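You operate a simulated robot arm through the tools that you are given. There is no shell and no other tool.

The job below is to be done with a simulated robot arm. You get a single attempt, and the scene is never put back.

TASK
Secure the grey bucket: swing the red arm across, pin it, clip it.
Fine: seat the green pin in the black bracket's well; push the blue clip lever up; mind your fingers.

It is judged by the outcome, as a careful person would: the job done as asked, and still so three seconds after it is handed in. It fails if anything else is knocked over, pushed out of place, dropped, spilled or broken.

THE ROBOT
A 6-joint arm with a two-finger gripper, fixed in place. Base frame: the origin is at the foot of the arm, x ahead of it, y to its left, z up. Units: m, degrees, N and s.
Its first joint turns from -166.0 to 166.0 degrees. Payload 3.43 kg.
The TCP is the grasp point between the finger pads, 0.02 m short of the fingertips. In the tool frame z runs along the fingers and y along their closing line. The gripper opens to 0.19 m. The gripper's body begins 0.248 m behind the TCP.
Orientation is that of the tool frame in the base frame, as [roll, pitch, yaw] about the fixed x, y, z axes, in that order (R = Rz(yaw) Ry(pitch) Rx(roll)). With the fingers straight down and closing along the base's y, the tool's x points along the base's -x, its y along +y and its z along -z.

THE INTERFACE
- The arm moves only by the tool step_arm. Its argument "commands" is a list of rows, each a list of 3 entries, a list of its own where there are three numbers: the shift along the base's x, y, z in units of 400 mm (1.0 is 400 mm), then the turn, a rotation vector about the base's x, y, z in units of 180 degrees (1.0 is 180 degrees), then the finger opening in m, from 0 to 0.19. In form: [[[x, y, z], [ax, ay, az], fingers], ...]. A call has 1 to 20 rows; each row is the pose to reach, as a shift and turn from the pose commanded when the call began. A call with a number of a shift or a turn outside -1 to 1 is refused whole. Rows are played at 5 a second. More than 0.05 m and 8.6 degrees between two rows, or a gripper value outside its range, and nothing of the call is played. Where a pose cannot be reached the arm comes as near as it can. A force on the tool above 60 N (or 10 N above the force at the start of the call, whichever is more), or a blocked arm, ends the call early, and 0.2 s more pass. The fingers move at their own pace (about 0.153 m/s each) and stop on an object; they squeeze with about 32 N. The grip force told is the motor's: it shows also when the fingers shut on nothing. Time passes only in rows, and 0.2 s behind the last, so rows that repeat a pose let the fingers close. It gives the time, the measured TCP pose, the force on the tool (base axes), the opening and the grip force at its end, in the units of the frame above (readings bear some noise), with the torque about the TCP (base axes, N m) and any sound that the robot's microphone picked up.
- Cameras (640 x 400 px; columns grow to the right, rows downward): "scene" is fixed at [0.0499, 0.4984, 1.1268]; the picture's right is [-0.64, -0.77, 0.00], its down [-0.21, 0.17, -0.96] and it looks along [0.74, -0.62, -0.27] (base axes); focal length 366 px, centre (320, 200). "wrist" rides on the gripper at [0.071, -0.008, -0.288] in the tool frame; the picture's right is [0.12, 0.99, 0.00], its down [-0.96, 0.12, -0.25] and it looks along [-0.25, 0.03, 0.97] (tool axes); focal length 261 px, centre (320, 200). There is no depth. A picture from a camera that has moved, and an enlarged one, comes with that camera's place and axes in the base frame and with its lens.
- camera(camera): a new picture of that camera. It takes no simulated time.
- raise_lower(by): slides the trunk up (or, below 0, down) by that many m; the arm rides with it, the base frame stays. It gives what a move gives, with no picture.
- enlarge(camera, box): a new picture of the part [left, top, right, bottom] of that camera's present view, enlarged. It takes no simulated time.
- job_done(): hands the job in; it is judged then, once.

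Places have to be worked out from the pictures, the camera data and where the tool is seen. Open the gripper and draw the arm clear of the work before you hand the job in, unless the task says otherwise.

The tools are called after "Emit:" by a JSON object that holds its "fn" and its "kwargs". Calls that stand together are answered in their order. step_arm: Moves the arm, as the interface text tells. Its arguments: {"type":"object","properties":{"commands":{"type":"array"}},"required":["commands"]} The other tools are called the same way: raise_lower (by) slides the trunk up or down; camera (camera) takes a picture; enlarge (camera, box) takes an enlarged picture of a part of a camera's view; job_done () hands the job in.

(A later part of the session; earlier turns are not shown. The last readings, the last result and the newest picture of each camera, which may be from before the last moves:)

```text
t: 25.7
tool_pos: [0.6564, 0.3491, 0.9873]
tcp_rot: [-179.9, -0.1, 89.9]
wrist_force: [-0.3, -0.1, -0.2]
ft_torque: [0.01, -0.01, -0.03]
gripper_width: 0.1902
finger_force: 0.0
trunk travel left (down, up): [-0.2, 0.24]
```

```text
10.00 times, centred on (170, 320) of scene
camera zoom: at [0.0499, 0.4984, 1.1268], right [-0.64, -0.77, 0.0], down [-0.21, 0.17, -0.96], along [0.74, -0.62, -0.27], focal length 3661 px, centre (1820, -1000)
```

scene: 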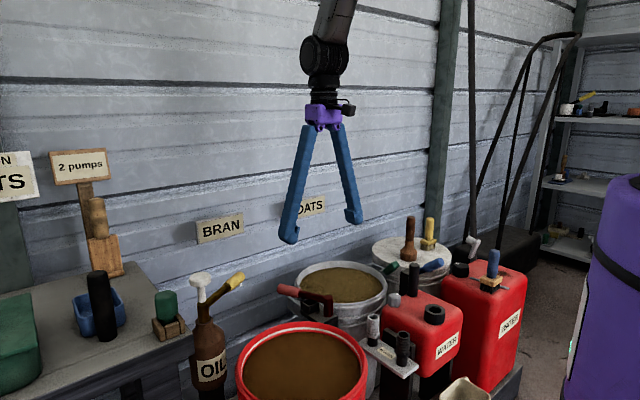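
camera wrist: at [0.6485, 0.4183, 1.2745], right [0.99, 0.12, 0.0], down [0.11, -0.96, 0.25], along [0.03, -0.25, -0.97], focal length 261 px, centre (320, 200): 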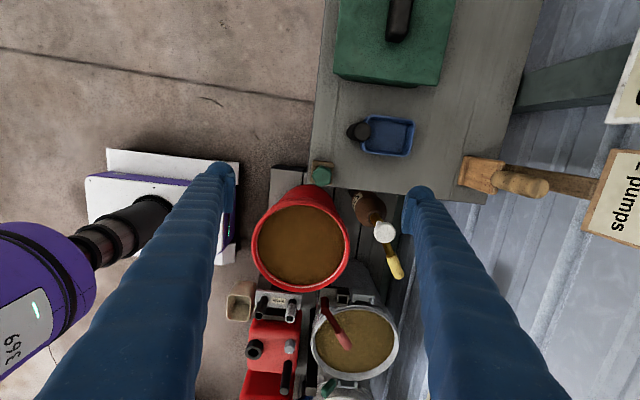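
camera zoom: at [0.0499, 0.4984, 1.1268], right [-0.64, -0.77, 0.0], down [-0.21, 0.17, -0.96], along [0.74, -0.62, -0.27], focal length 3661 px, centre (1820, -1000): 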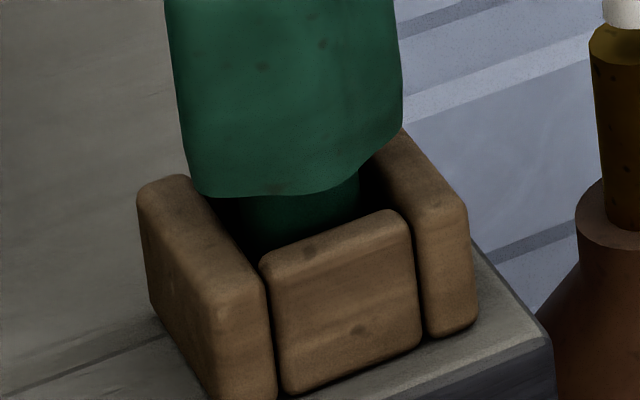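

The pentagon's flat faces +x and its corner faces -x, as wanted; pin axis estimate is (0.661, 0.341). I'll descend to z≈0.86 with the fingers partly open and check centring.

Emit:
{"fn": "step_arm", "kwargs": {"commands": [[[0.004, 0, -0.05], [0, 0, 0], 0.14], [[0.008, 0, -0.15], [0, 0, 0], 0.1], [[0.008, 0, -0.25], [0, 0, 0], 0.08], [[0.008, 0, -0.32], [0, 0, 0], 0.08], [[0.008, 0, -0.32], [0, 0, 0], 0.08]]}}

Emit:
{"fn": "camera", "kwargs": {"camera": "wrist"}}

Emit:
{"fn": "enlarge", "kwargs": {"camera": "wrist", "box": [260, 140, 380, 220]}}

Emit:
{"fn": "enlarge", "kwargs": {"camera": "scene", "box": [110, 220, 230, 340]}}

```text
t: 26.9
tool_pos: [0.6606, 0.3497, 0.8587]
tcp_rot: [180.0, 0.0, 90.0]
wrist_force: [0.4, 0.5, -0.2]
ft_torque: [-0.04, 0.02, 0.0]
gripper_width: 0.08
finger_force: 0.0
trunk travel left (down, up): [-0.2, 0.24]
```

```text
taken
camera wrist: at [0.6515, 0.4184, 1.1461], right [0.99, 0.12, 0.0], down [0.12, -0.96, 0.25], along [0.03, -0.24, -0.97], focal length 261 px, centre (320, 200)
```

wrist: 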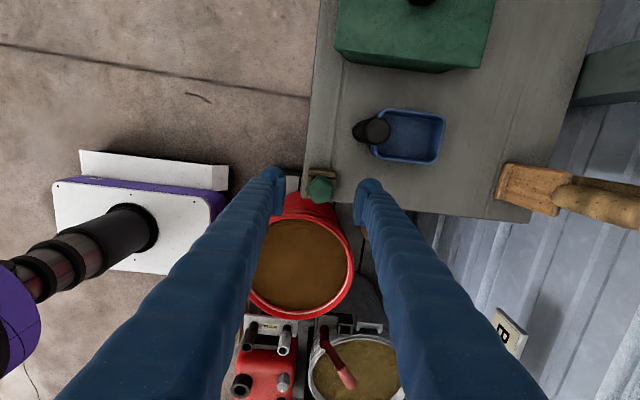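

```text
5.00 times, centred on (320, 180) of wrist
camera zoom: at [0.6515, 0.4184, 1.1461], right [0.99, 0.12, 0.0], down [0.12, -0.96, 0.25], along [0.03, -0.24, -0.97], focal length 1303 px, centre (320, 300)
```

zoom: 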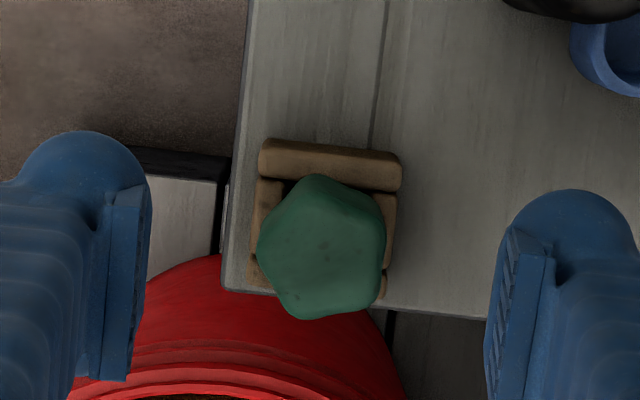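

```text
3.33 times, centred on (170, 280) of scene
camera zoom: at [0.0499, 0.4984, 1.1268], right [-0.64, -0.77, 0.0], down [-0.21, 0.17, -0.96], along [0.74, -0.62, -0.27], focal length 1220 px, centre (820, -67)
```

zoom: 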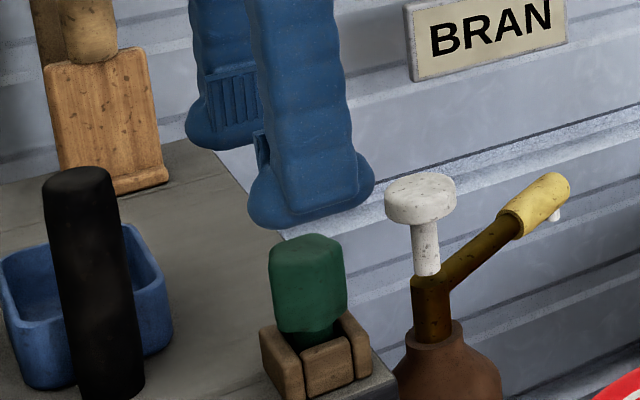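

The pin head is centred between the fingers to within a couple of mm. I'll descend to TCP z≈0.782 (tips above the wood) and close gradually to 0.042 first.

Emit:
{"fn": "step_arm", "kwargs": {"commands": [[[0, 0, -0.07], [0, 0, 0], 0.08], [[0, 0, -0.14], [0, 0, 0], 0.08], [[0, 0, -0.192], [0, 0, 0], 0.08], [[0, 0, -0.192], [0, 0, 0], 0.06], [[0, 0, -0.192], [0, 0, 0], 0.046], [[0, 0, -0.192], [0, 0, 0], 0.042], [[0, 0, -0.192], [0, 0, 0], 0.042]]}}

Emit:
{"fn": "camera", "kwargs": {"camera": "wrist"}}

Emit:
{"fn": "enlarge", "kwargs": {"camera": "wrist", "box": [275, 160, 365, 230]}}

Emit:
{"fn": "enlarge", "kwargs": {"camera": "scene", "box": [110, 240, 230, 340]}}

```text
t: 28.5
tool_pos: [0.6607, 0.3478, 0.7817]
tcp_rot: [-179.8, 0.0, 89.9]
wrist_force: [-1.0, -0.7, 0.2]
ft_torque: [-0.02, 0.01, 0.0]
gripper_width: 0.0419
finger_force: 0.1
trunk travel left (down, up): [-0.2, 0.24]
```

```text
taken
camera wrist: at [0.6521, 0.4178, 1.0698], right [0.99, 0.12, 0.0], down [0.12, -0.96, 0.25], along [0.03, -0.25, -0.97], focal length 261 px, centre (320, 200)
```

wrist: 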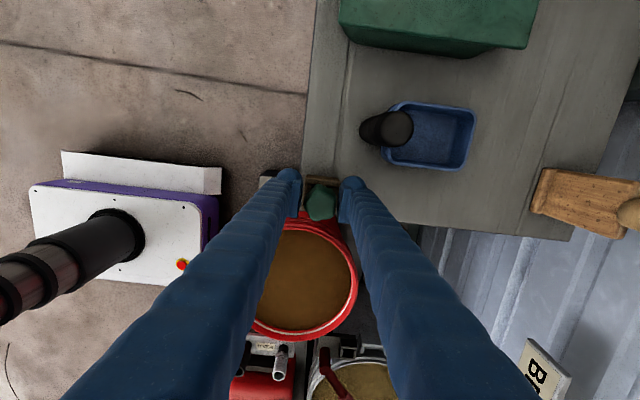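

```text
5.71 times, centred on (320, 195) of wrist
camera zoom: at [0.6521, 0.4178, 1.0698], right [0.99, 0.12, 0.0], down [0.12, -0.96, 0.25], along [0.03, -0.25, -0.97], focal length 1489 px, centre (320, 229)
```

zoom: 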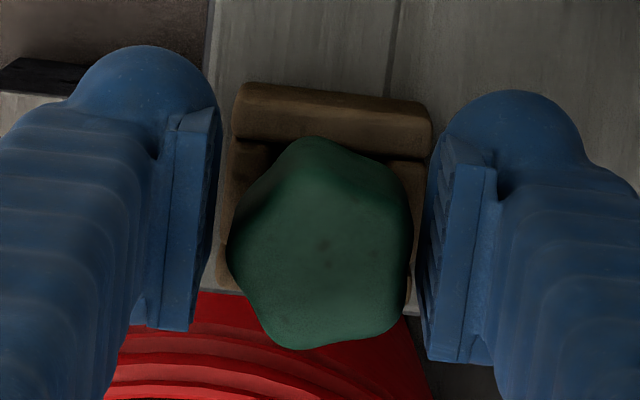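

```text
4.00 times, centred on (170, 290) of scene
camera zoom: at [0.0499, 0.4984, 1.1268], right [-0.64, -0.77, 0.0], down [-0.21, 0.17, -0.96], along [0.74, -0.62, -0.27], focal length 1464 px, centre (920, -160)
```

zoom: 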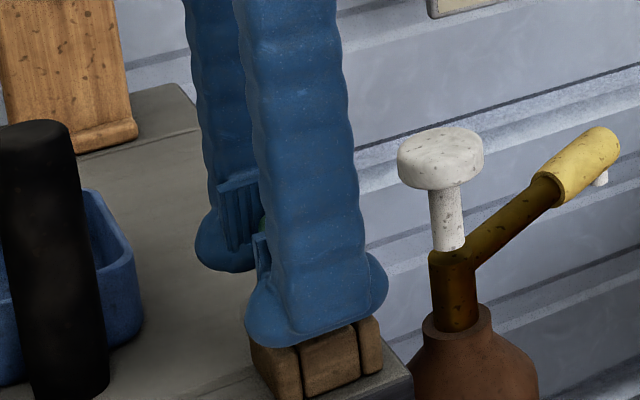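

Gaps on both sides look nearly even (about 4 mm each). I'll nudge 0.8 mm in +x and close onto the head.

Emit:
{"fn": "step_arm", "kwargs": {"commands": [[[0.002, 0, 0], [0, 0, 0], 0.042], [[0.002, 0, 0], [0, 0, 0], 0.036], [[0.002, 0, 0], [0, 0, 0], 0.03], [[0.002, 0, 0], [0, 0, 0], 0.02], [[0.002, 0, 0], [0, 0, 0], 0.0], [[0.002, 0, 0], [0, 0, 0], 0.0]]}}

Emit:
{"fn": "enlarge", "kwargs": {"camera": "wrist", "box": [275, 160, 365, 230]}}

Emit:
{"fn": "enlarge", "kwargs": {"camera": "scene", "box": [110, 240, 230, 340]}}

```text
t: 29.9
tool_pos: [0.6614, 0.3487, 0.782]
tcp_rot: [-179.8, -0.1, 90.0]
wrist_force: [0.7, 0.4, 0.9]
ft_torque: [0.02, -0.02, 0.03]
gripper_width: 0.0362
finger_force: 31.9
trunk travel left (down, up): [-0.2, 0.24]
```

```text
5.71 times, centred on (320, 195) of wrist
camera zoom: at [0.6526, 0.4179, 1.0698], right [0.99, 0.12, 0.0], down [0.12, -0.96, 0.25], along [0.03, -0.24, -0.97], focal length 1489 px, centre (320, 229)
```

zoom: 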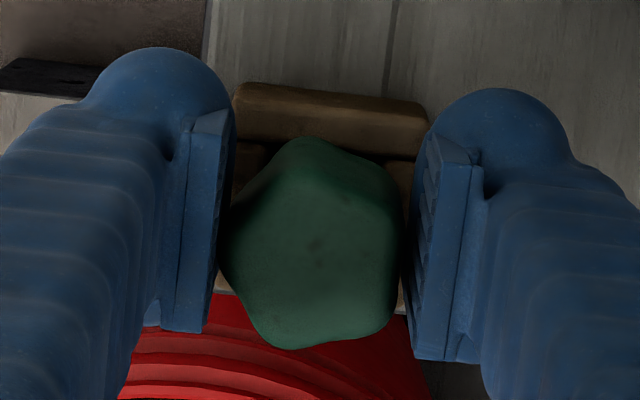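

```text
4.00 times, centred on (170, 290) of scene
camera zoom: at [0.0499, 0.4984, 1.1268], right [-0.64, -0.77, 0.0], down [-0.21, 0.17, -0.96], along [0.74, -0.62, -0.27], focal length 1464 px, centre (920, -160)
```

zoom: 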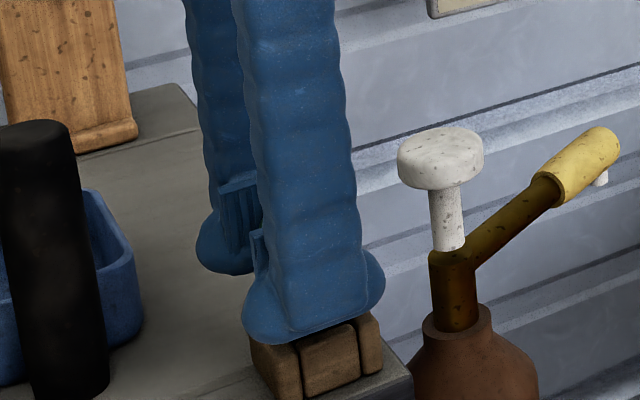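

The fingers hold the head at 36 mm with negligible side force. I'll lift straight up slowly and check the pin comes out of the holder without dragging it.

Emit:
{"fn": "step_arm", "kwargs": {"commands": [[[0, 0, 0.02], [0, 0, 0], 0.0], [[0, 0, 0.05], [0, 0, 0], 0.0], [[0, 0, 0.09], [0, 0, 0], 0.0], [[0, 0, 0.14], [0, 0, 0], 0.0], [[0, 0, 0.2], [0, 0, 0], 0.0], [[0, 0, 0.27], [0, 0, 0], 0.0], [[0, 0, 0.27], [0, 0, 0], 0.0]]}}

Emit:
{"fn": "camera", "kwargs": {"camera": "wrist"}}

Emit:
{"fn": "enlarge", "kwargs": {"camera": "scene", "box": [110, 210, 230, 340]}}

Emit:
{"fn": "enlarge", "kwargs": {"camera": "wrist", "box": [275, 160, 365, 230]}}

```text
t: 31.5
tool_pos: [0.6617, 0.35, 0.8907]
tcp_rot: [-179.8, 0.1, 89.9]
wrist_force: [0.6, -0.1, -1.1]
ft_torque: [-0.01, 0.01, 0.02]
gripper_width: 0.0365
finger_force: 31.9
trunk travel left (down, up): [-0.2, 0.24]
```

```text
taken
camera wrist: at [0.6526, 0.4185, 1.1775], right [0.99, 0.12, 0.0], down [0.12, -0.96, 0.25], along [0.03, -0.24, -0.97], focal length 261 px, centre (320, 200)
```

wrist: 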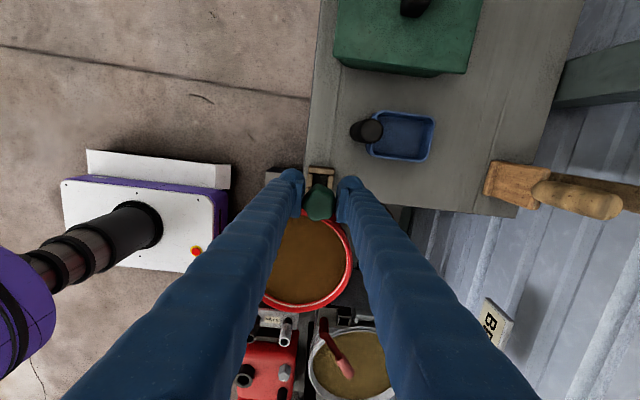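

```text
3.08 times, centred on (170, 275) of scene
camera zoom: at [0.0499, 0.4984, 1.1268], right [-0.64, -0.77, 0.0], down [-0.21, 0.17, -0.96], along [0.74, -0.62, -0.27], focal length 1126 px, centre (782, -31)
```

zoom: 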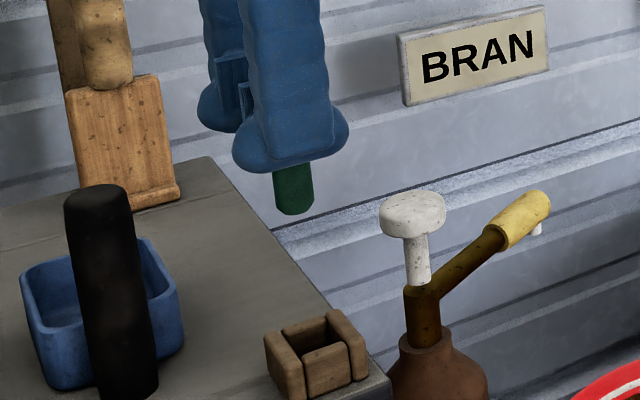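

```text
5.71 times, centred on (320, 195) of wrist
camera zoom: at [0.6526, 0.4185, 1.1775], right [0.99, 0.12, 0.0], down [0.12, -0.96, 0.25], along [0.03, -0.24, -0.97], focal length 1489 px, centre (320, 229)
```

zoom: 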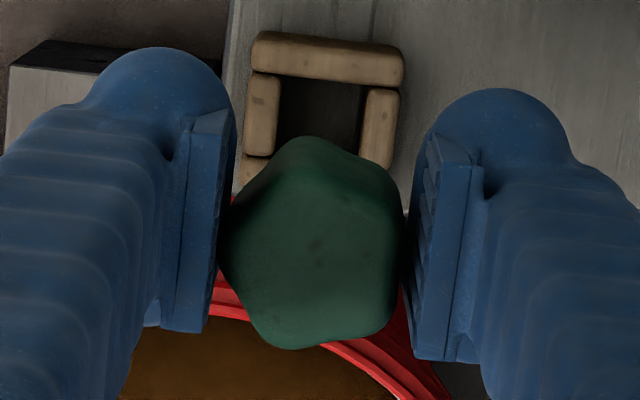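

The pin is out cleanly and the wood holder stayed put; the stem bottom hangs about 63 mm below the TCP. I'll carry it at this height toward the well, slowing to keep the grip steady.

Emit:
{"fn": "step_arm", "kwargs": {"commands": [[[0.01, -0.05, 0.02], [0, 0, 0], 0.0], [[0.035, -0.14, 0.02], [0, 0, 0], 0.0], [[0.065, -0.24, 0.02], [0, 0, 0], 0.0], [[0.095, -0.34, 0.02], [0, 0, 0], 0.0], [[0.125, -0.44, 0.02], [0, 0, 0], 0.0], [[0.155, -0.54, 0.02], [0, 0, 0], 0.0], [[0.185, -0.64, 0.02], [0, 0, 0], 0.0], [[0.215, -0.74, 0.02], [0, 0, 0], 0.0], [[0.245, -0.84, 0.02], [0, 0, 0], 0.0], [[0.275, -0.93, 0.02], [0, 0, 0], 0.0], [[0.294, -0.985, 0.0], [0, 0, 0], 0.0], [[0.294, -1.0, -0.05], [0, 0, 0], 0.0], [[0.294, -1.0, -0.12], [0, 0, 0], 0.0], [[0.294, -1.0, -0.22], [0, 0, 0], 0.0], [[0.294, -1.0, -0.22], [0, 0, 0], 0.0]]}}

Emit:
{"fn": "camera", "kwargs": {"camera": "wrist"}}

Emit:
{"fn": "enlarge", "kwargs": {"camera": "wrist", "box": [260, 140, 380, 220]}}

Emit:
{"fn": "enlarge", "kwargs": {"camera": "scene", "box": [270, 220, 390, 330]}}

```text
t: 34.7
tool_pos: [0.7787, -0.051, 0.8026]
tcp_rot: [-179.9, -0.1, 89.9]
wrist_force: [-0.2, 0.4, -0.1]
ft_torque: [-0.01, 0.02, -0.03]
gripper_width: 0.0362
finger_force: 31.6
trunk travel left (down, up): [-0.2, 0.24]
```

```text
taken
camera wrist: at [0.7696, 0.0178, 1.0895], right [0.99, 0.12, 0.0], down [0.12, -0.96, 0.25], along [0.03, -0.24, -0.97], focal length 261 px, centre (320, 200)
```

wrist: 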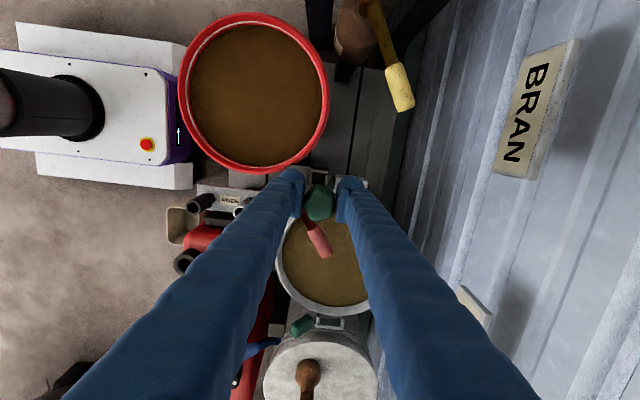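

```text
5.00 times, centred on (320, 180) of wrist
camera zoom: at [0.7696, 0.0178, 1.0895], right [0.99, 0.12, 0.0], down [0.12, -0.96, 0.25], along [0.03, -0.24, -0.97], focal length 1303 px, centre (320, 300)
```

zoom: 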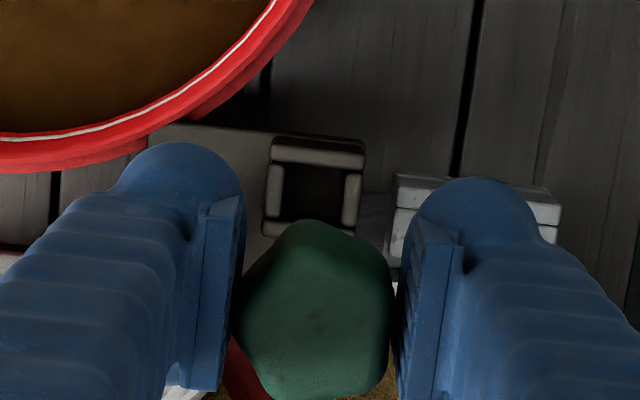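

```text
3.64 times, centred on (330, 275) of scene
camera zoom: at [0.0499, 0.4984, 1.1268], right [-0.64, -0.77, 0.0], down [-0.21, 0.17, -0.96], along [0.74, -0.62, -0.27], focal length 1331 px, centre (284, -73)
```

zoom: 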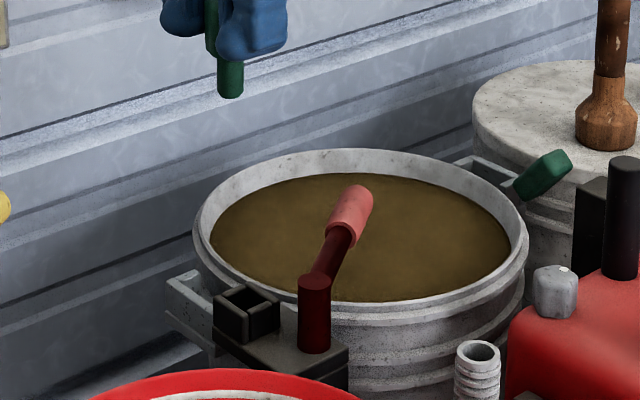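

The wrist view puts the well centre at about (0.778, -0.070), so the TCP should be near (0.7767, -0.062) given how the pin sits in the grip. I'll descend to about 2.5 cm above the well and check from both cameras.

Emit:
{"fn": "step_arm", "kwargs": {"commands": [[[-0.003, -0.015, -0.05], [0, 0, 0], 0.0], [[-0.0058, -0.0278, -0.12], [0, 0, 0], 0.0], [[-0.0058, -0.0278, -0.2], [0, 0, 0], 0.0], [[-0.0058, -0.0278, -0.28], [0, 0, 0], 0.0], [[-0.0058, -0.0278, -0.34], [0, 0, 0], 0.0], [[-0.0058, -0.0278, -0.38], [0, 0, 0], 0.0], [[-0.0058, -0.0278, -0.38], [0, 0, 0], 0.0]]}}

Emit:
{"fn": "enlarge", "kwargs": {"camera": "wrist", "box": [280, 160, 360, 220]}}

Emit:
{"fn": "enlarge", "kwargs": {"camera": "scene", "box": [290, 270, 350, 320]}}

```text
t: 36.3
tool_pos: [0.7761, -0.062, 0.6491]
tcp_rot: [-179.9, -0.1, 89.9]
wrist_force: [0.5, -1.0, -0.6]
ft_torque: [-0.02, -0.01, -0.01]
gripper_width: 0.0364
finger_force: 32.1
trunk travel left (down, up): [-0.2, 0.24]
```

```text
6.67 times, centred on (320, 190) of wrist
camera zoom: at [0.7667, 0.0072, 0.9371], right [0.99, 0.12, 0.0], down [0.12, -0.96, 0.25], along [0.03, -0.24, -0.97], focal length 1738 px, centre (320, 267)
```

zoom: 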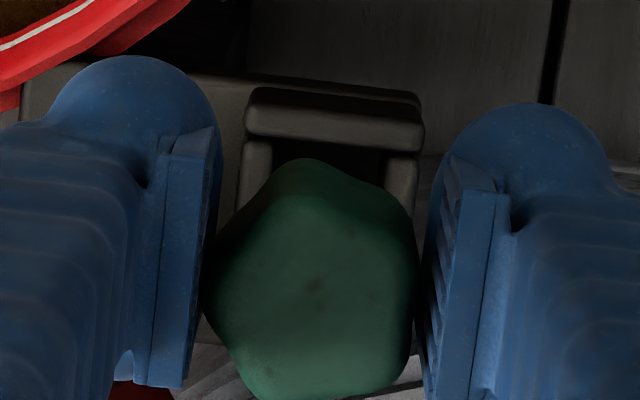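

```text
8.00 times, centred on (320, 295) of scene
camera zoom: at [0.0499, 0.4984, 1.1268], right [-0.64, -0.77, 0.0], down [-0.21, 0.17, -0.96], along [0.74, -0.62, -0.27], focal length 2929 px, centre (320, -560)
```

zoom: 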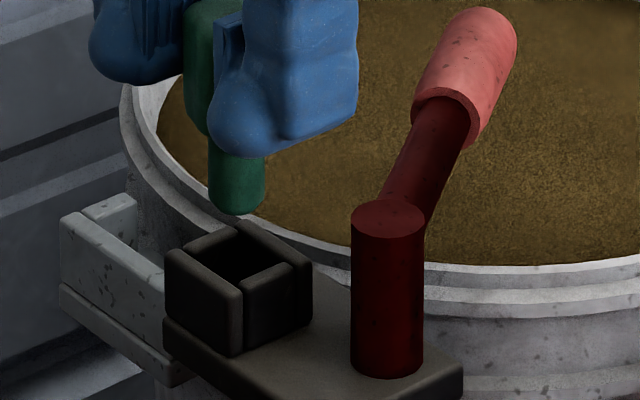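

The stem lines up over the well within about 1 mm in both views. I'll shift 0.8 mm in -y and descend in small steps until the stem just enters, watching force.

Emit:
{"fn": "step_arm", "kwargs": {"commands": [[[0, -0.002, -0.02], [0, 0, 0], 0.0], [[0, -0.002, -0.035], [0, 0, 0], 0.0], [[0, -0.002, -0.05], [0, 0, 0], 0.0], [[0, -0.002, -0.06], [0, 0, 0], 0.0], [[0, -0.002, -0.07], [0, 0, 0], 0.0], [[0, -0.002, -0.07], [0, 0, 0], 0.0]]}}

Emit:
{"fn": "enlarge", "kwargs": {"camera": "scene", "box": [290, 270, 350, 320]}}

Emit:
{"fn": "enlarge", "kwargs": {"camera": "wrist", "box": [280, 160, 360, 220]}}

```text
t: 37.7
tool_pos: [0.7768, -0.0615, 0.6221]
tcp_rot: [-180.0, 0.0, 90.0]
wrist_force: [0.3, 0.0, -0.1]
ft_torque: [0.0, 0.01, 0.0]
gripper_width: 0.0361
finger_force: 32.2
trunk travel left (down, up): [-0.2, 0.24]
```

```text
8.00 times, centred on (320, 295) of scene
camera zoom: at [0.0499, 0.4984, 1.1268], right [-0.64, -0.77, 0.0], down [-0.21, 0.17, -0.96], along [0.74, -0.62, -0.27], focal length 2929 px, centre (320, -560)
```

zoom: 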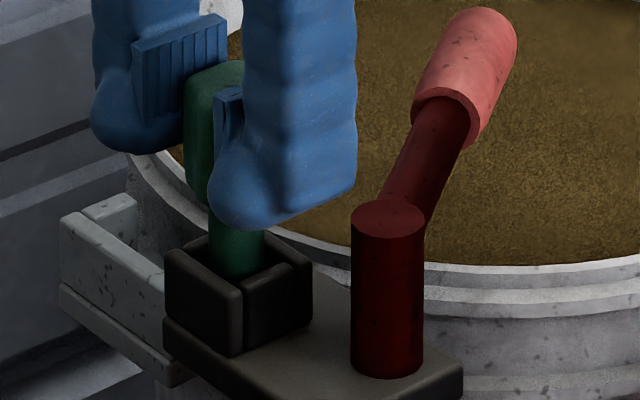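

```text
6.67 times, centred on (320, 190) of wrist
camera zoom: at [0.7675, 0.0068, 0.9094], right [0.99, 0.12, 0.0], down [0.12, -0.96, 0.25], along [0.03, -0.24, -0.97], focal length 1738 px, centre (320, 267)
```

zoom: 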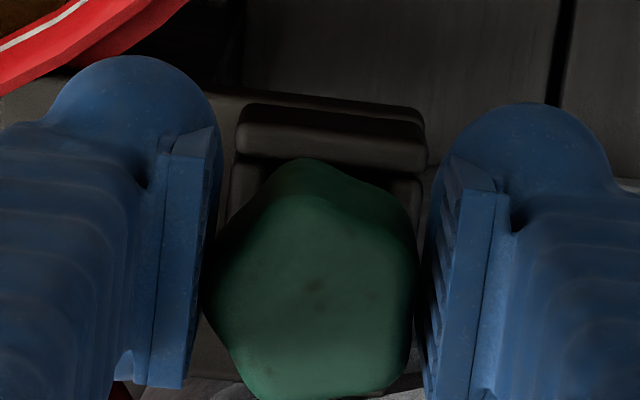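

The stem tip has entered the opening with no force. I'll keep descending in small steps to TCP z≈0.604.

Emit:
{"fn": "step_arm", "kwargs": {"commands": [[[0, 0, -0.01], [0, 0, 0], 0.0], [[0, 0, -0.02], [0, 0, 0], 0.0], [[0, 0, -0.03], [0, 0, 0], 0.0], [[0, 0, -0.038], [0, 0, 0], 0.0], [[0, 0, -0.045], [0, 0, 0], 0.0], [[0, 0, -0.045], [0, 0, 0], 0.0]]}}

Emit:
{"fn": "enlarge", "kwargs": {"camera": "scene", "box": [290, 270, 350, 320]}}

```text
t: 39.1
tool_pos: [0.7756, -0.0627, 0.605]
tcp_rot: [-179.9, 0.0, 89.9]
wrist_force: [0.2, -0.9, -0.6]
ft_torque: [0.0, -0.01, -0.01]
gripper_width: 0.0361
finger_force: 32.0
trunk travel left (down, up): [-0.2, 0.24]
```

```text
8.00 times, centred on (320, 295) of scene
camera zoom: at [0.0499, 0.4984, 1.1268], right [-0.64, -0.77, 0.0], down [-0.21, 0.17, -0.96], along [0.74, -0.62, -0.27], focal length 2929 px, centre (320, -560)
```

zoom: 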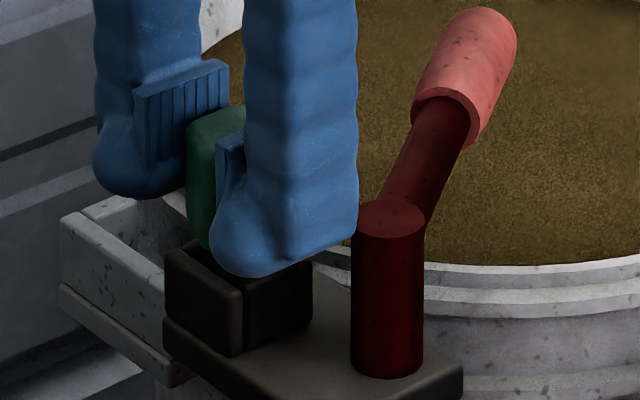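

Still no force and the pin is sliding in. I'll go down further in 2–3 mm steps until I feel it seat.

Emit:
{"fn": "step_arm", "kwargs": {"commands": [[[0, 0, -0.005], [0, 0, 0], 0.0], [[0, 0, -0.01], [0, 0, 0], 0.0], [[0, 0, -0.015], [0, 0, 0], 0.0], [[0, 0, -0.02], [0, 0, 0], 0.0], [[0, 0, -0.02], [0, 0, 0], 0.0]]}}

Emit:
{"fn": "enlarge", "kwargs": {"camera": "scene", "box": [290, 270, 350, 320]}}

```text
t: 40.3
tool_pos: [0.7755, -0.0627, 0.5971]
tcp_rot: [179.9, 0.0, 90.1]
wrist_force: [0.6, -0.1, 23.2]
ft_torque: [-0.17, -0.03, 0.0]
gripper_width: 0.0359
finger_force: 32.4
trunk travel left (down, up): [-0.2, 0.24]
```

```text
8.00 times, centred on (320, 295) of scene
camera zoom: at [0.0499, 0.4984, 1.1268], right [-0.64, -0.77, 0.0], down [-0.21, 0.17, -0.96], along [0.74, -0.62, -0.27], focal length 2929 px, centre (320, -560)
```

zoom: 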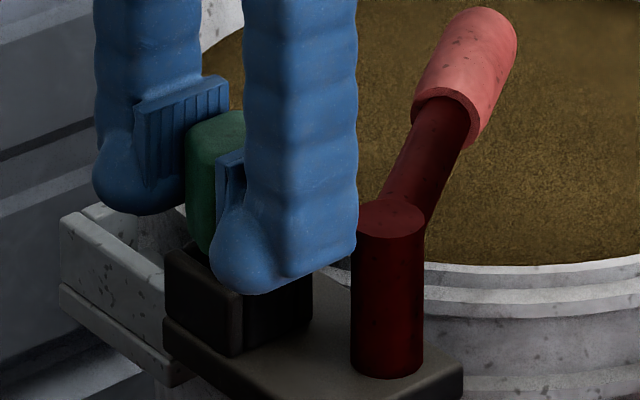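

A 23 N upward force on the pin's axis at the expected depth indicates the stem has bottomed out. I'll open just enough (about 5 mm per side, given the post nearby) and look.

Emit:
{"fn": "step_arm", "kwargs": {"commands": [[[0, 0, 0.002], [0, 0, 0], 0.038], [[0, 0, 0.002], [0, 0, 0], 0.044], [[0, 0, 0.002], [0, 0, 0], 0.046], [[0, 0, 0.002], [0, 0, 0], 0.046]]}}

Emit:
{"fn": "enlarge", "kwargs": {"camera": "scene", "box": [290, 270, 350, 320]}}

Emit:
{"fn": "enlarge", "kwargs": {"camera": "wrist", "box": [280, 160, 360, 220]}}

```text
t: 41.3
tool_pos: [0.7757, -0.0627, 0.5968]
tcp_rot: [-179.9, -0.1, 90.0]
wrist_force: [-0.3, 0.7, -0.9]
ft_torque: [0.0, -0.04, -0.01]
gripper_width: 0.0461
finger_force: 0.0
trunk travel left (down, up): [-0.2, 0.24]
```

```text
8.00 times, centred on (320, 295) of scene
camera zoom: at [0.0499, 0.4984, 1.1268], right [-0.64, -0.77, 0.0], down [-0.21, 0.17, -0.96], along [0.74, -0.62, -0.27], focal length 2929 px, centre (320, -560)
```

zoom: 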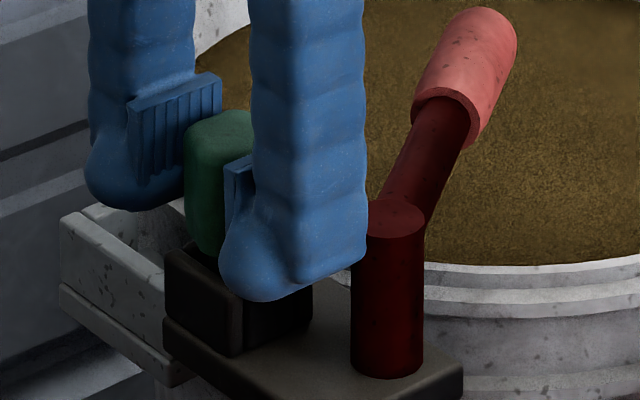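

```text
6.67 times, centred on (320, 190) of wrist
camera zoom: at [0.7671, 0.0064, 0.8846], right [0.99, 0.12, 0.0], down [0.12, -0.96, 0.25], along [0.03, -0.24, -0.97], focal length 1738 px, centre (320, 267)
```

zoom: 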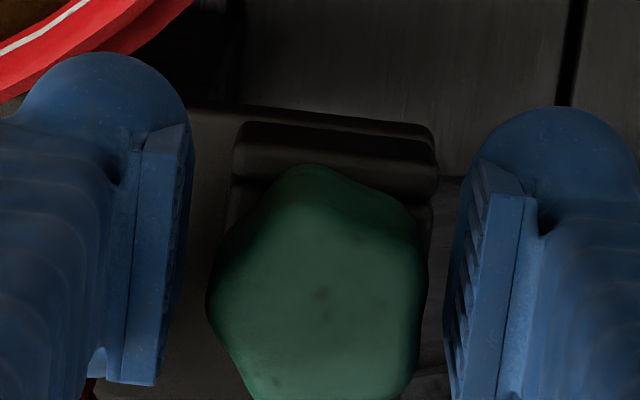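

Both pads are clear of the head and the pin stands upright in the well. I'll lift straight up and check the result.

Emit:
{"fn": "step_arm", "kwargs": {"commands": [[[0, 0, 0.03], [0, 0, 0], 0.046], [[0, 0, 0.07], [0, 0, 0], 0.046], [[0, 0, 0.12], [0, 0, 0], 0.046], [[0, 0, 0.2], [0, 0, 0], 0.046], [[0, 0, 0.3], [0, 0, 0], 0.046], [[0, 0, 0.4], [0, 0, 0], 0.046], [[0, 0, 0.5], [0, 0, 0], 0.046], [[0, 0, 0.5], [0, 0, 0], 0.046]]}}

Emit:
{"fn": "camera", "kwargs": {"camera": "wrist"}}

Emit:
{"fn": "enlarge", "kwargs": {"camera": "scene", "box": [290, 275, 350, 320]}}

Emit:
{"fn": "enlarge", "kwargs": {"camera": "wrist", "box": [270, 130, 370, 210]}}

```text
t: 43.1
tool_pos: [0.7763, -0.0623, 0.7963]
tcp_rot: [-179.9, -0.1, 90.0]
wrist_force: [0.2, 0.0, -0.2]
ft_torque: [-0.02, -0.01, -0.03]
gripper_width: 0.0459
finger_force: 0.0
trunk travel left (down, up): [-0.2, 0.24]
```

```text
taken
camera wrist: at [0.7676, 0.007, 1.0844], right [0.99, 0.12, 0.0], down [0.12, -0.96, 0.25], along [0.03, -0.24, -0.97], focal length 261 px, centre (320, 200)
```

wrist: 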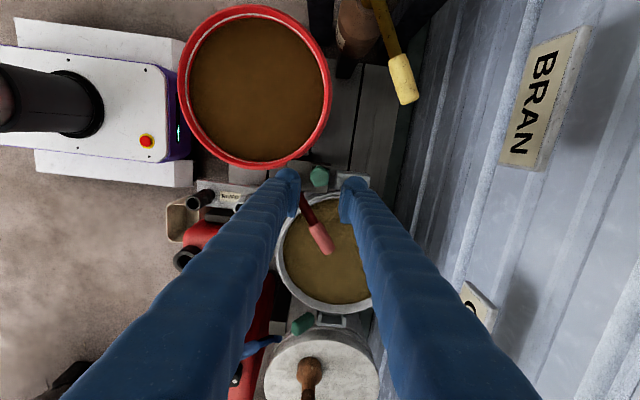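

```text
8.89 times, centred on (320, 298) of scene
camera zoom: at [0.0499, 0.4984, 1.1268], right [-0.64, -0.77, 0.0], down [-0.21, 0.17, -0.96], along [0.74, -0.62, -0.27], focal length 3254 px, centre (320, -667)
```

zoom: 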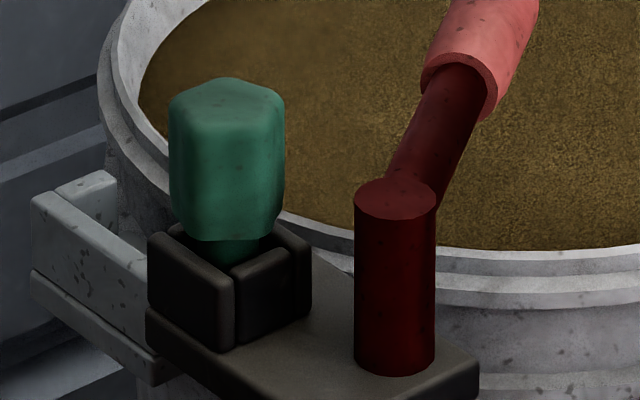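

```text
5.00 times, centred on (320, 170) of wrist
camera zoom: at [0.7676, 0.007, 1.0844], right [0.99, 0.12, 0.0], down [0.12, -0.96, 0.25], along [0.03, -0.24, -0.97], focal length 1303 px, centre (320, 350)
```

zoom: 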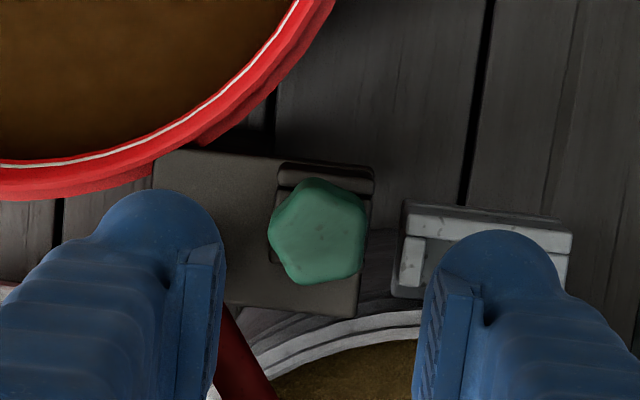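

The pin is seated upright at the same depth as it sat in the wood holder. From stereo the lever pivots near (0.723, -0.487, 0.545) and its handle tip is near (0.62, -0.49, 0.61); I'll rotate back to yaw 180 and move over there high up to see the surroundings.

Emit:
{"fn": "step_arm", "kwargs": {"commands": [[[0, 0, 0.08], [0, 0, 0.04], 0.046], [[-0.04, -0.08, 0.12], [0, 0, 0.085], 0.046], [[-0.08, -0.16, 0.14], [0, 0, 0.13], 0.046], [[-0.12, -0.24, 0.14], [0, 0, 0.175], 0.046], [[-0.16, -0.33, 0.14], [0, 0, 0.22], 0.046], [[-0.2, -0.42, 0.14], [0, 0, 0.265], 0.046], [[-0.24, -0.51, 0.14], [0, 0, 0.31], 0.046], [[-0.28, -0.6, 0.14], [0, 0, 0.355], 0.046], [[-0.32, -0.69, 0.14], [0, 0, 0.4], 0.08], [[-0.36, -0.78, 0.14], [0, 0, 0.445], 0.12], [[-0.4, -0.87, 0.14], [0, 0, 0.49], 0.16], [[-0.43, -0.95, 0.12], [0, 0, 0.5], 0.19], [[-0.43, -1.0, 0.06], [0, 0, 0.5], 0.19], [[-0.43, -1.0, 0.06], [0, 0, 0.5], 0.19]]}}

Emit:
{"fn": "camera", "kwargs": {"camera": "wrist"}}

Emit:
{"fn": "enlarge", "kwargs": {"camera": "wrist", "box": [250, 110, 390, 210]}}

Emit:
{"fn": "camera", "kwargs": {"camera": "scene"}}

```text
t: 46.1
tool_pos: [0.6038, -0.4635, 0.8202]
tcp_rot: [-180.0, -0.1, -179.9]
wrist_force: [-0.1, -0.6, -0.5]
ft_torque: [0.05, -0.03, 0.01]
gripper_width: 0.1901
finger_force: 0.2
trunk travel left (down, up): [-0.2, 0.24]
```

```text
taken
camera wrist: at [0.5338, -0.4736, 1.1082], right [-0.12, 0.99, 0.0], down [0.96, 0.12, 0.25], along [0.24, 0.03, -0.97], focal length 261 px, centre (320, 200)
```

wrist: 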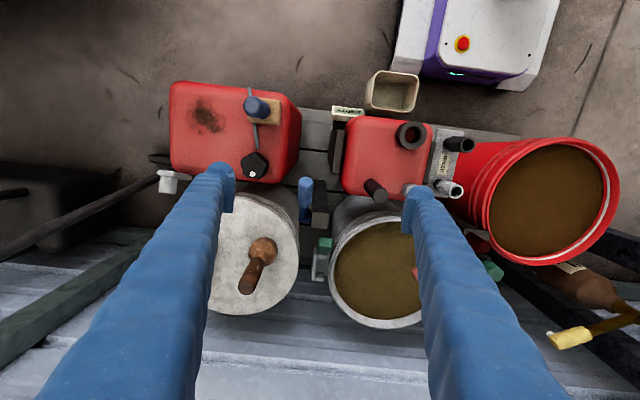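

```text
4.00 times, centred on (320, 160) of wrist
camera zoom: at [0.5338, -0.4736, 1.1082], right [-0.12, 0.99, 0.0], down [0.96, 0.12, 0.25], along [0.24, 0.03, -0.97], focal length 1043 px, centre (320, 360)
```

zoom: 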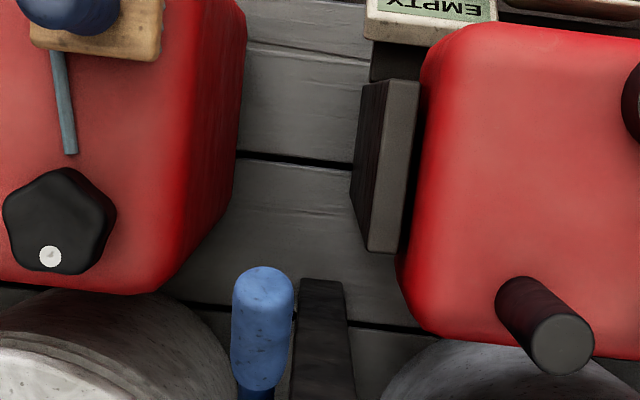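

```text
taken
```

scene: 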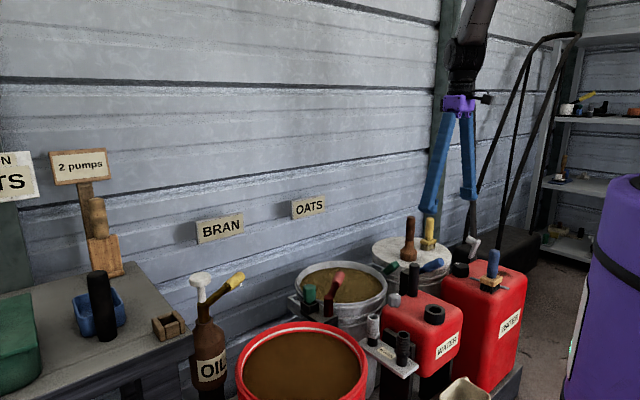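

The strip in front of the lever handle is clear, with can tops near z≈0.555 and the lever tip's underside near (0.617, -0.49, 0.595). I'll close the fingers, line up at (0.56, -0.488) and descend in front of the handle's end.

Emit:
{"fn": "step_arm", "kwargs": {"commands": [[[-0.03, -0.02, 0], [0, 0, 0], 0.1], [[-0.07, -0.045, 0], [0, 0, 0], 0.03], [[-0.11, -0.061, 0], [0, 0, 0], 0.0], [[-0.11, -0.061, -0.05], [0, 0, 0], 0.0], [[-0.11, -0.061, -0.15], [0, 0, 0], 0.0], [[-0.11, -0.061, -0.25], [0, 0, 0], 0.0], [[-0.11, -0.061, -0.35], [0, 0, 0], 0.0], [[-0.11, -0.061, -0.4], [0, 0, 0], 0.0], [[-0.11, -0.061, -0.4], [0, 0, 0], 0.0]]}}

Emit:
{"fn": "camera", "kwargs": {"camera": "wrist"}}

Emit:
{"fn": "enlarge", "kwargs": {"camera": "scene", "box": [380, 200, 500, 310]}}

```text
t: 48.1
tool_pos: [0.5587, -0.4873, 0.6614]
tcp_rot: [-179.9, -0.1, 179.9]
wrist_force: [0.1, 0.4, 1.0]
ft_torque: [0.01, 0.0, 0.0]
gripper_width: 0.0
finger_force: 31.4
trunk travel left (down, up): [-0.2, 0.24]
```

```text
taken
camera wrist: at [0.4882, -0.4963, 0.9487], right [-0.12, 0.99, 0.0], down [0.96, 0.12, 0.25], along [0.24, 0.03, -0.97], focal length 261 px, centre (320, 200)
```

wrist: 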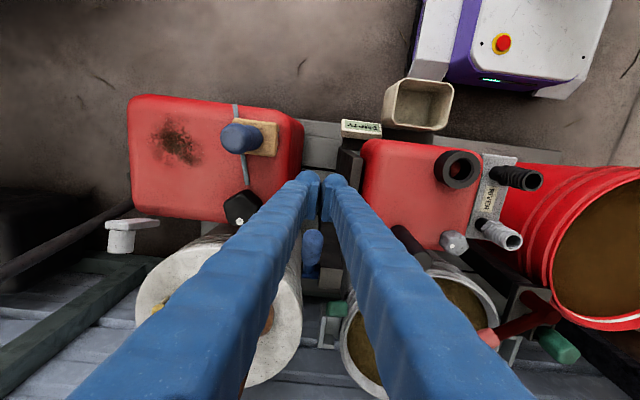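

```text
3.64 times, centred on (440, 255) of scene
camera zoom: at [0.0499, 0.4984, 1.1268], right [-0.64, -0.77, 0.0], down [-0.21, 0.17, -0.96], along [0.74, -0.62, -0.27], focal length 1331 px, centre (-116, 0)
```

zoom: 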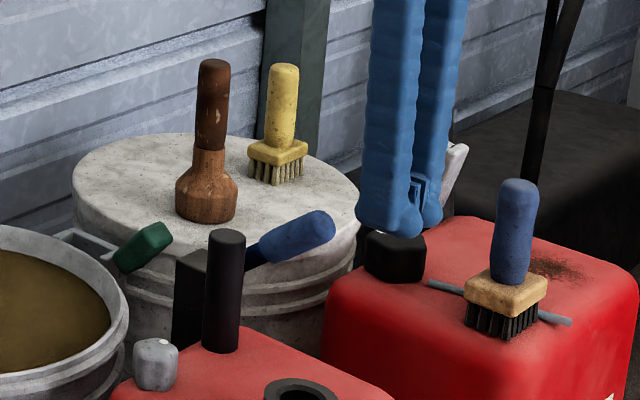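

The handle is straight ahead of the closed fingers (y≈-0.489) and nothing is under them. I'll descend to TCP z≈0.595 in front of the handle's end.

Emit:
{"fn": "step_arm", "kwargs": {"commands": [[[0, 0, -0.06], [0, 0, 0], 0.0], [[0, 0, -0.12], [0, 0, 0], 0.0], [[0, 0, -0.166], [0, 0, 0], 0.0], [[0, 0, -0.166], [0, 0, 0], 0.0]]}}

Emit:
{"fn": "enlarge", "kwargs": {"camera": "wrist", "box": [250, 150, 390, 290]}}

Emit:
{"fn": "enlarge", "kwargs": {"camera": "scene", "box": [380, 200, 500, 310]}}

```text
t: 49.1
tool_pos: [0.5597, -0.4877, 0.595]
tcp_rot: [-179.9, -0.1, -180.0]
wrist_force: [-0.7, 0.2, -0.2]
ft_torque: [-0.03, 0.03, 0.04]
gripper_width: 0.0001
finger_force: 32.3
trunk travel left (down, up): [-0.2, 0.24]
```

```text
2.86 times, centred on (320, 220) of wrist
camera zoom: at [0.4893, -0.4963, 0.882], right [-0.12, 0.99, 0.0], down [0.96, 0.12, 0.25], along [0.24, 0.03, -0.97], focal length 745 px, centre (320, 143)
```

zoom: 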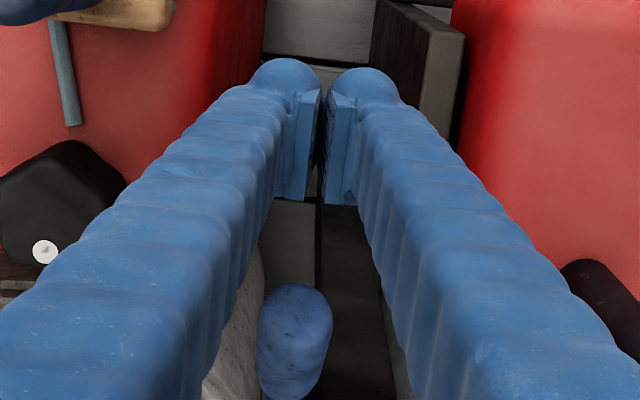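

```text
3.64 times, centred on (440, 255) of scene
camera zoom: at [0.0499, 0.4984, 1.1268], right [-0.64, -0.77, 0.0], down [-0.21, 0.17, -0.96], along [0.74, -0.62, -0.27], focal length 1331 px, centre (-116, 0)
```

zoom: 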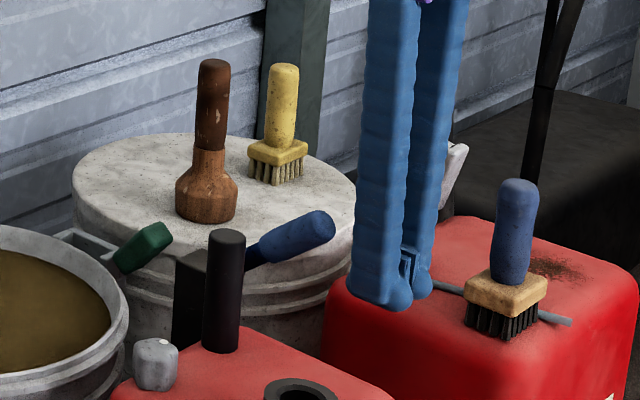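

The handle is aligned with the fingers. I'll push forward to meet its lower end and then follow the lever's arc up to about 52°, watching the force.

Emit:
{"fn": "step_arm", "kwargs": {"commands": [[[0.038, 0, 0], [0, 0, 0], 0.0], [[0.065, 0, 0], [0, 0, 0], 0.0], [[0.08, 0, 0], [0, 0, 0], 0.0], [[0.09, 0, 0], [0, 0, 0], 0.0], [[0.097, 0, 0.014], [0, 0, 0], 0.0], [[0.104, 0, 0.0275], [0, 0, 0], 0.0], [[0.113, 0, 0.04], [0, 0, 0], 0.0], [[0.1215, 0, 0.0525], [0, 0, 0], 0.0], [[0.133, 0, 0.066], [0, 0, 0], 0.0], [[0.145, 0, 0.08], [0, 0, 0], 0.0]]}}

Emit:
{"fn": "enlarge", "kwargs": {"camera": "wrist", "box": [250, 150, 390, 290]}}

Emit:
{"fn": "enlarge", "kwargs": {"camera": "scene", "box": [380, 200, 500, 310]}}

```text
t: 51.3
tool_pos: [0.6167, -0.4883, 0.6273]
tcp_rot: [180.0, -0.1, -179.9]
wrist_force: [-0.4, -0.6, 0.0]
ft_torque: [0.0, 0.0, -0.01]
gripper_width: 0.0
finger_force: 32.3
trunk travel left (down, up): [-0.2, 0.24]
```

```text
2.86 times, centred on (320, 220) of wrist
camera zoom: at [0.5473, -0.4969, 0.9144], right [-0.12, 0.99, 0.0], down [0.96, 0.12, 0.25], along [0.24, 0.03, -0.97], focal length 745 px, centre (320, 143)
```

zoom: 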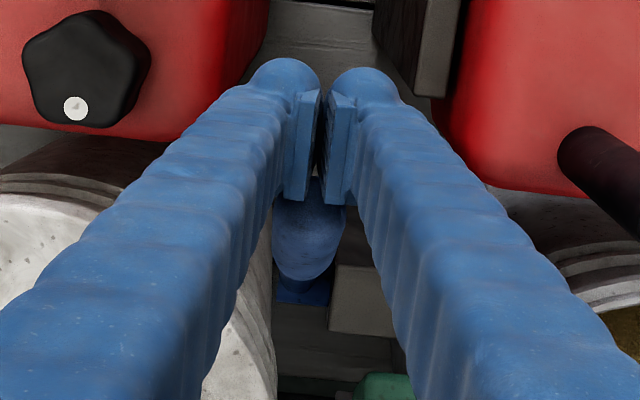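

```text
3.64 times, centred on (440, 255) of scene
camera zoom: at [0.0499, 0.4984, 1.1268], right [-0.64, -0.77, 0.0], down [-0.21, 0.17, -0.96], along [0.74, -0.62, -0.27], focal length 1331 px, centre (-116, 0)
```

zoom: 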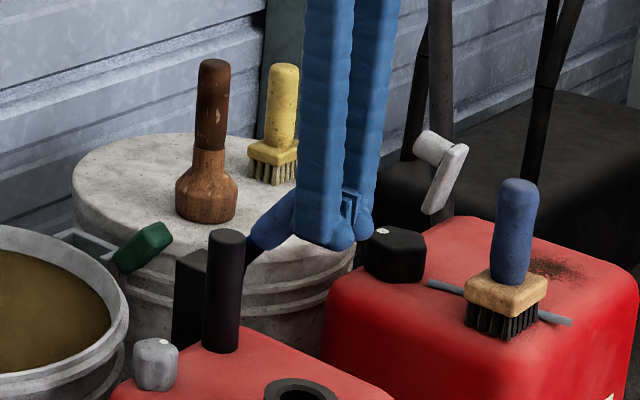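

The lever is rising easily with the fingers, no resistance yet. I'll continue along the arc toward vertical.

Emit:
{"fn": "step_arm", "kwargs": {"commands": [[[0.0153, 0, 0.0138], [0, 0, 0], 0.0], [[0.0305, 0, 0.0275], [0, 0, 0], 0.0], [[0.0453, 0, 0.0375], [0, 0, 0], 0.0], [[0.0603, 0, 0.0475], [0, 0, 0], 0.0], [[0.0783, 0, 0.0563], [0, 0, 0], 0.0], [[0.0968, 0, 0.065], [0, 0, 0], 0.0], [[0.1133, 0, 0.0713], [0, 0, 0], 0.0], [[0.1308, 0, 0.0775], [0, 0, 0], 0.0]]}}

Emit:
{"fn": "enlarge", "kwargs": {"camera": "wrist", "box": [250, 150, 390, 290]}}

Emit:
{"fn": "enlarge", "kwargs": {"camera": "scene", "box": [380, 200, 500, 310]}}

```text
t: 53.1
tool_pos: [0.67, -0.4874, 0.659]
tcp_rot: [180.0, -0.1, -179.9]
wrist_force: [0.6, -0.4, -0.8]
ft_torque: [-0.02, -0.02, 0.01]
gripper_width: 0.0002
finger_force: 32.3
trunk travel left (down, up): [-0.2, 0.24]
```

```text
2.86 times, centred on (320, 220) of wrist
camera zoom: at [0.5997, -0.4967, 0.9457], right [-0.12, 0.99, 0.0], down [0.96, 0.12, 0.25], along [0.24, 0.03, -0.97], focal length 745 px, centre (320, 143)
```

zoom: 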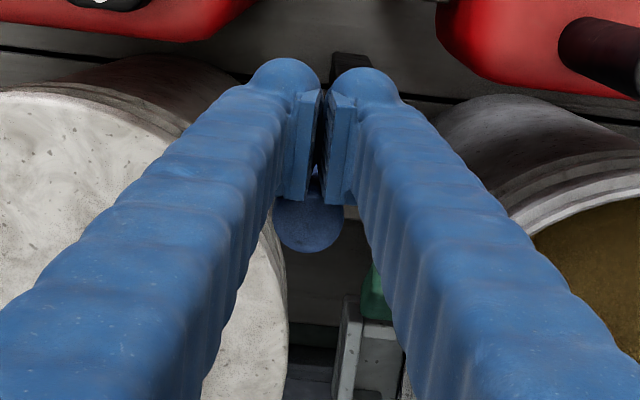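

```text
3.64 times, centred on (440, 255) of scene
camera zoom: at [0.0499, 0.4984, 1.1268], right [-0.64, -0.77, 0.0], down [-0.21, 0.17, -0.96], along [0.74, -0.62, -0.27], focal length 1331 px, centre (-116, 0)
```

zoom: 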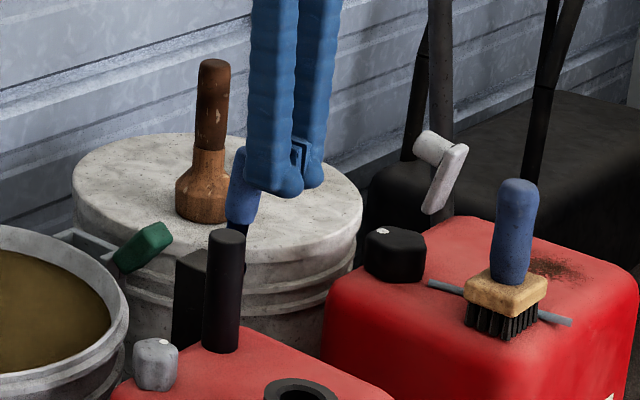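

The lever is now close to vertical with still no resistance. I'll push a little further in small steps to bring it up to its stop.

Emit:
{"fn": "step_arm", "kwargs": {"commands": [[[0.01, 0, 0.0025], [0, 0, 0], 0.0], [[0.02, 0, 0.005], [0, 0, 0], 0.0], [[0.03, 0, 0.007], [0, 0, 0], 0.0], [[0.04, 0, 0.009], [0, 0, 0], 0.0]]}}

Emit:
{"fn": "enlarge", "kwargs": {"camera": "wrist", "box": [250, 150, 390, 290]}}

Emit:
{"fn": "enlarge", "kwargs": {"camera": "scene", "box": [380, 220, 460, 300]}}

```text
t: 54.1
tool_pos: [0.6868, -0.4878, 0.6616]
tcp_rot: [180.0, -0.1, 180.0]
wrist_force: [0.2, -0.2, -0.1]
ft_torque: [0.02, 0.0, 0.0]
gripper_width: 0.0
finger_force: 32.3
trunk travel left (down, up): [-0.2, 0.24]
```

```text
2.86 times, centred on (320, 220) of wrist
camera zoom: at [0.6156, -0.4969, 0.9489], right [-0.12, 0.99, 0.0], down [0.96, 0.12, 0.25], along [0.24, 0.03, -0.97], focal length 745 px, centre (320, 143)
```

zoom: 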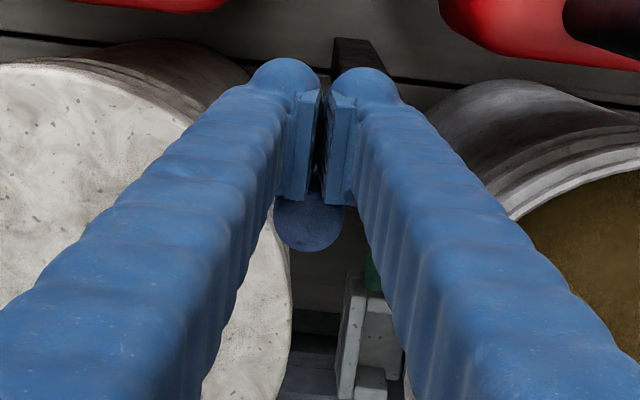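

```text
5.00 times, centred on (420, 260) of scene
camera zoom: at [0.0499, 0.4984, 1.1268], right [-0.64, -0.77, 0.0], down [-0.21, 0.17, -0.96], along [0.74, -0.62, -0.27], focal length 1830 px, centre (-180, -100)
```

zoom: 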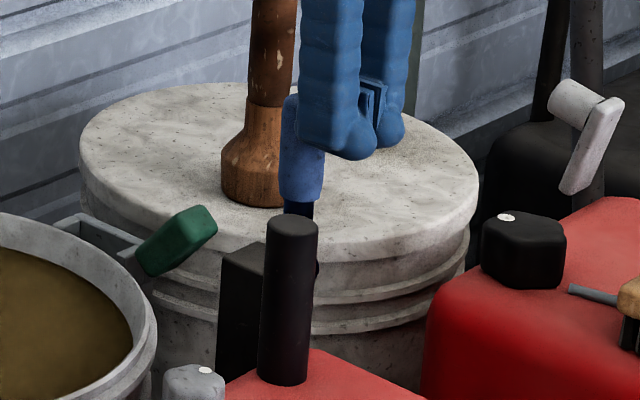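

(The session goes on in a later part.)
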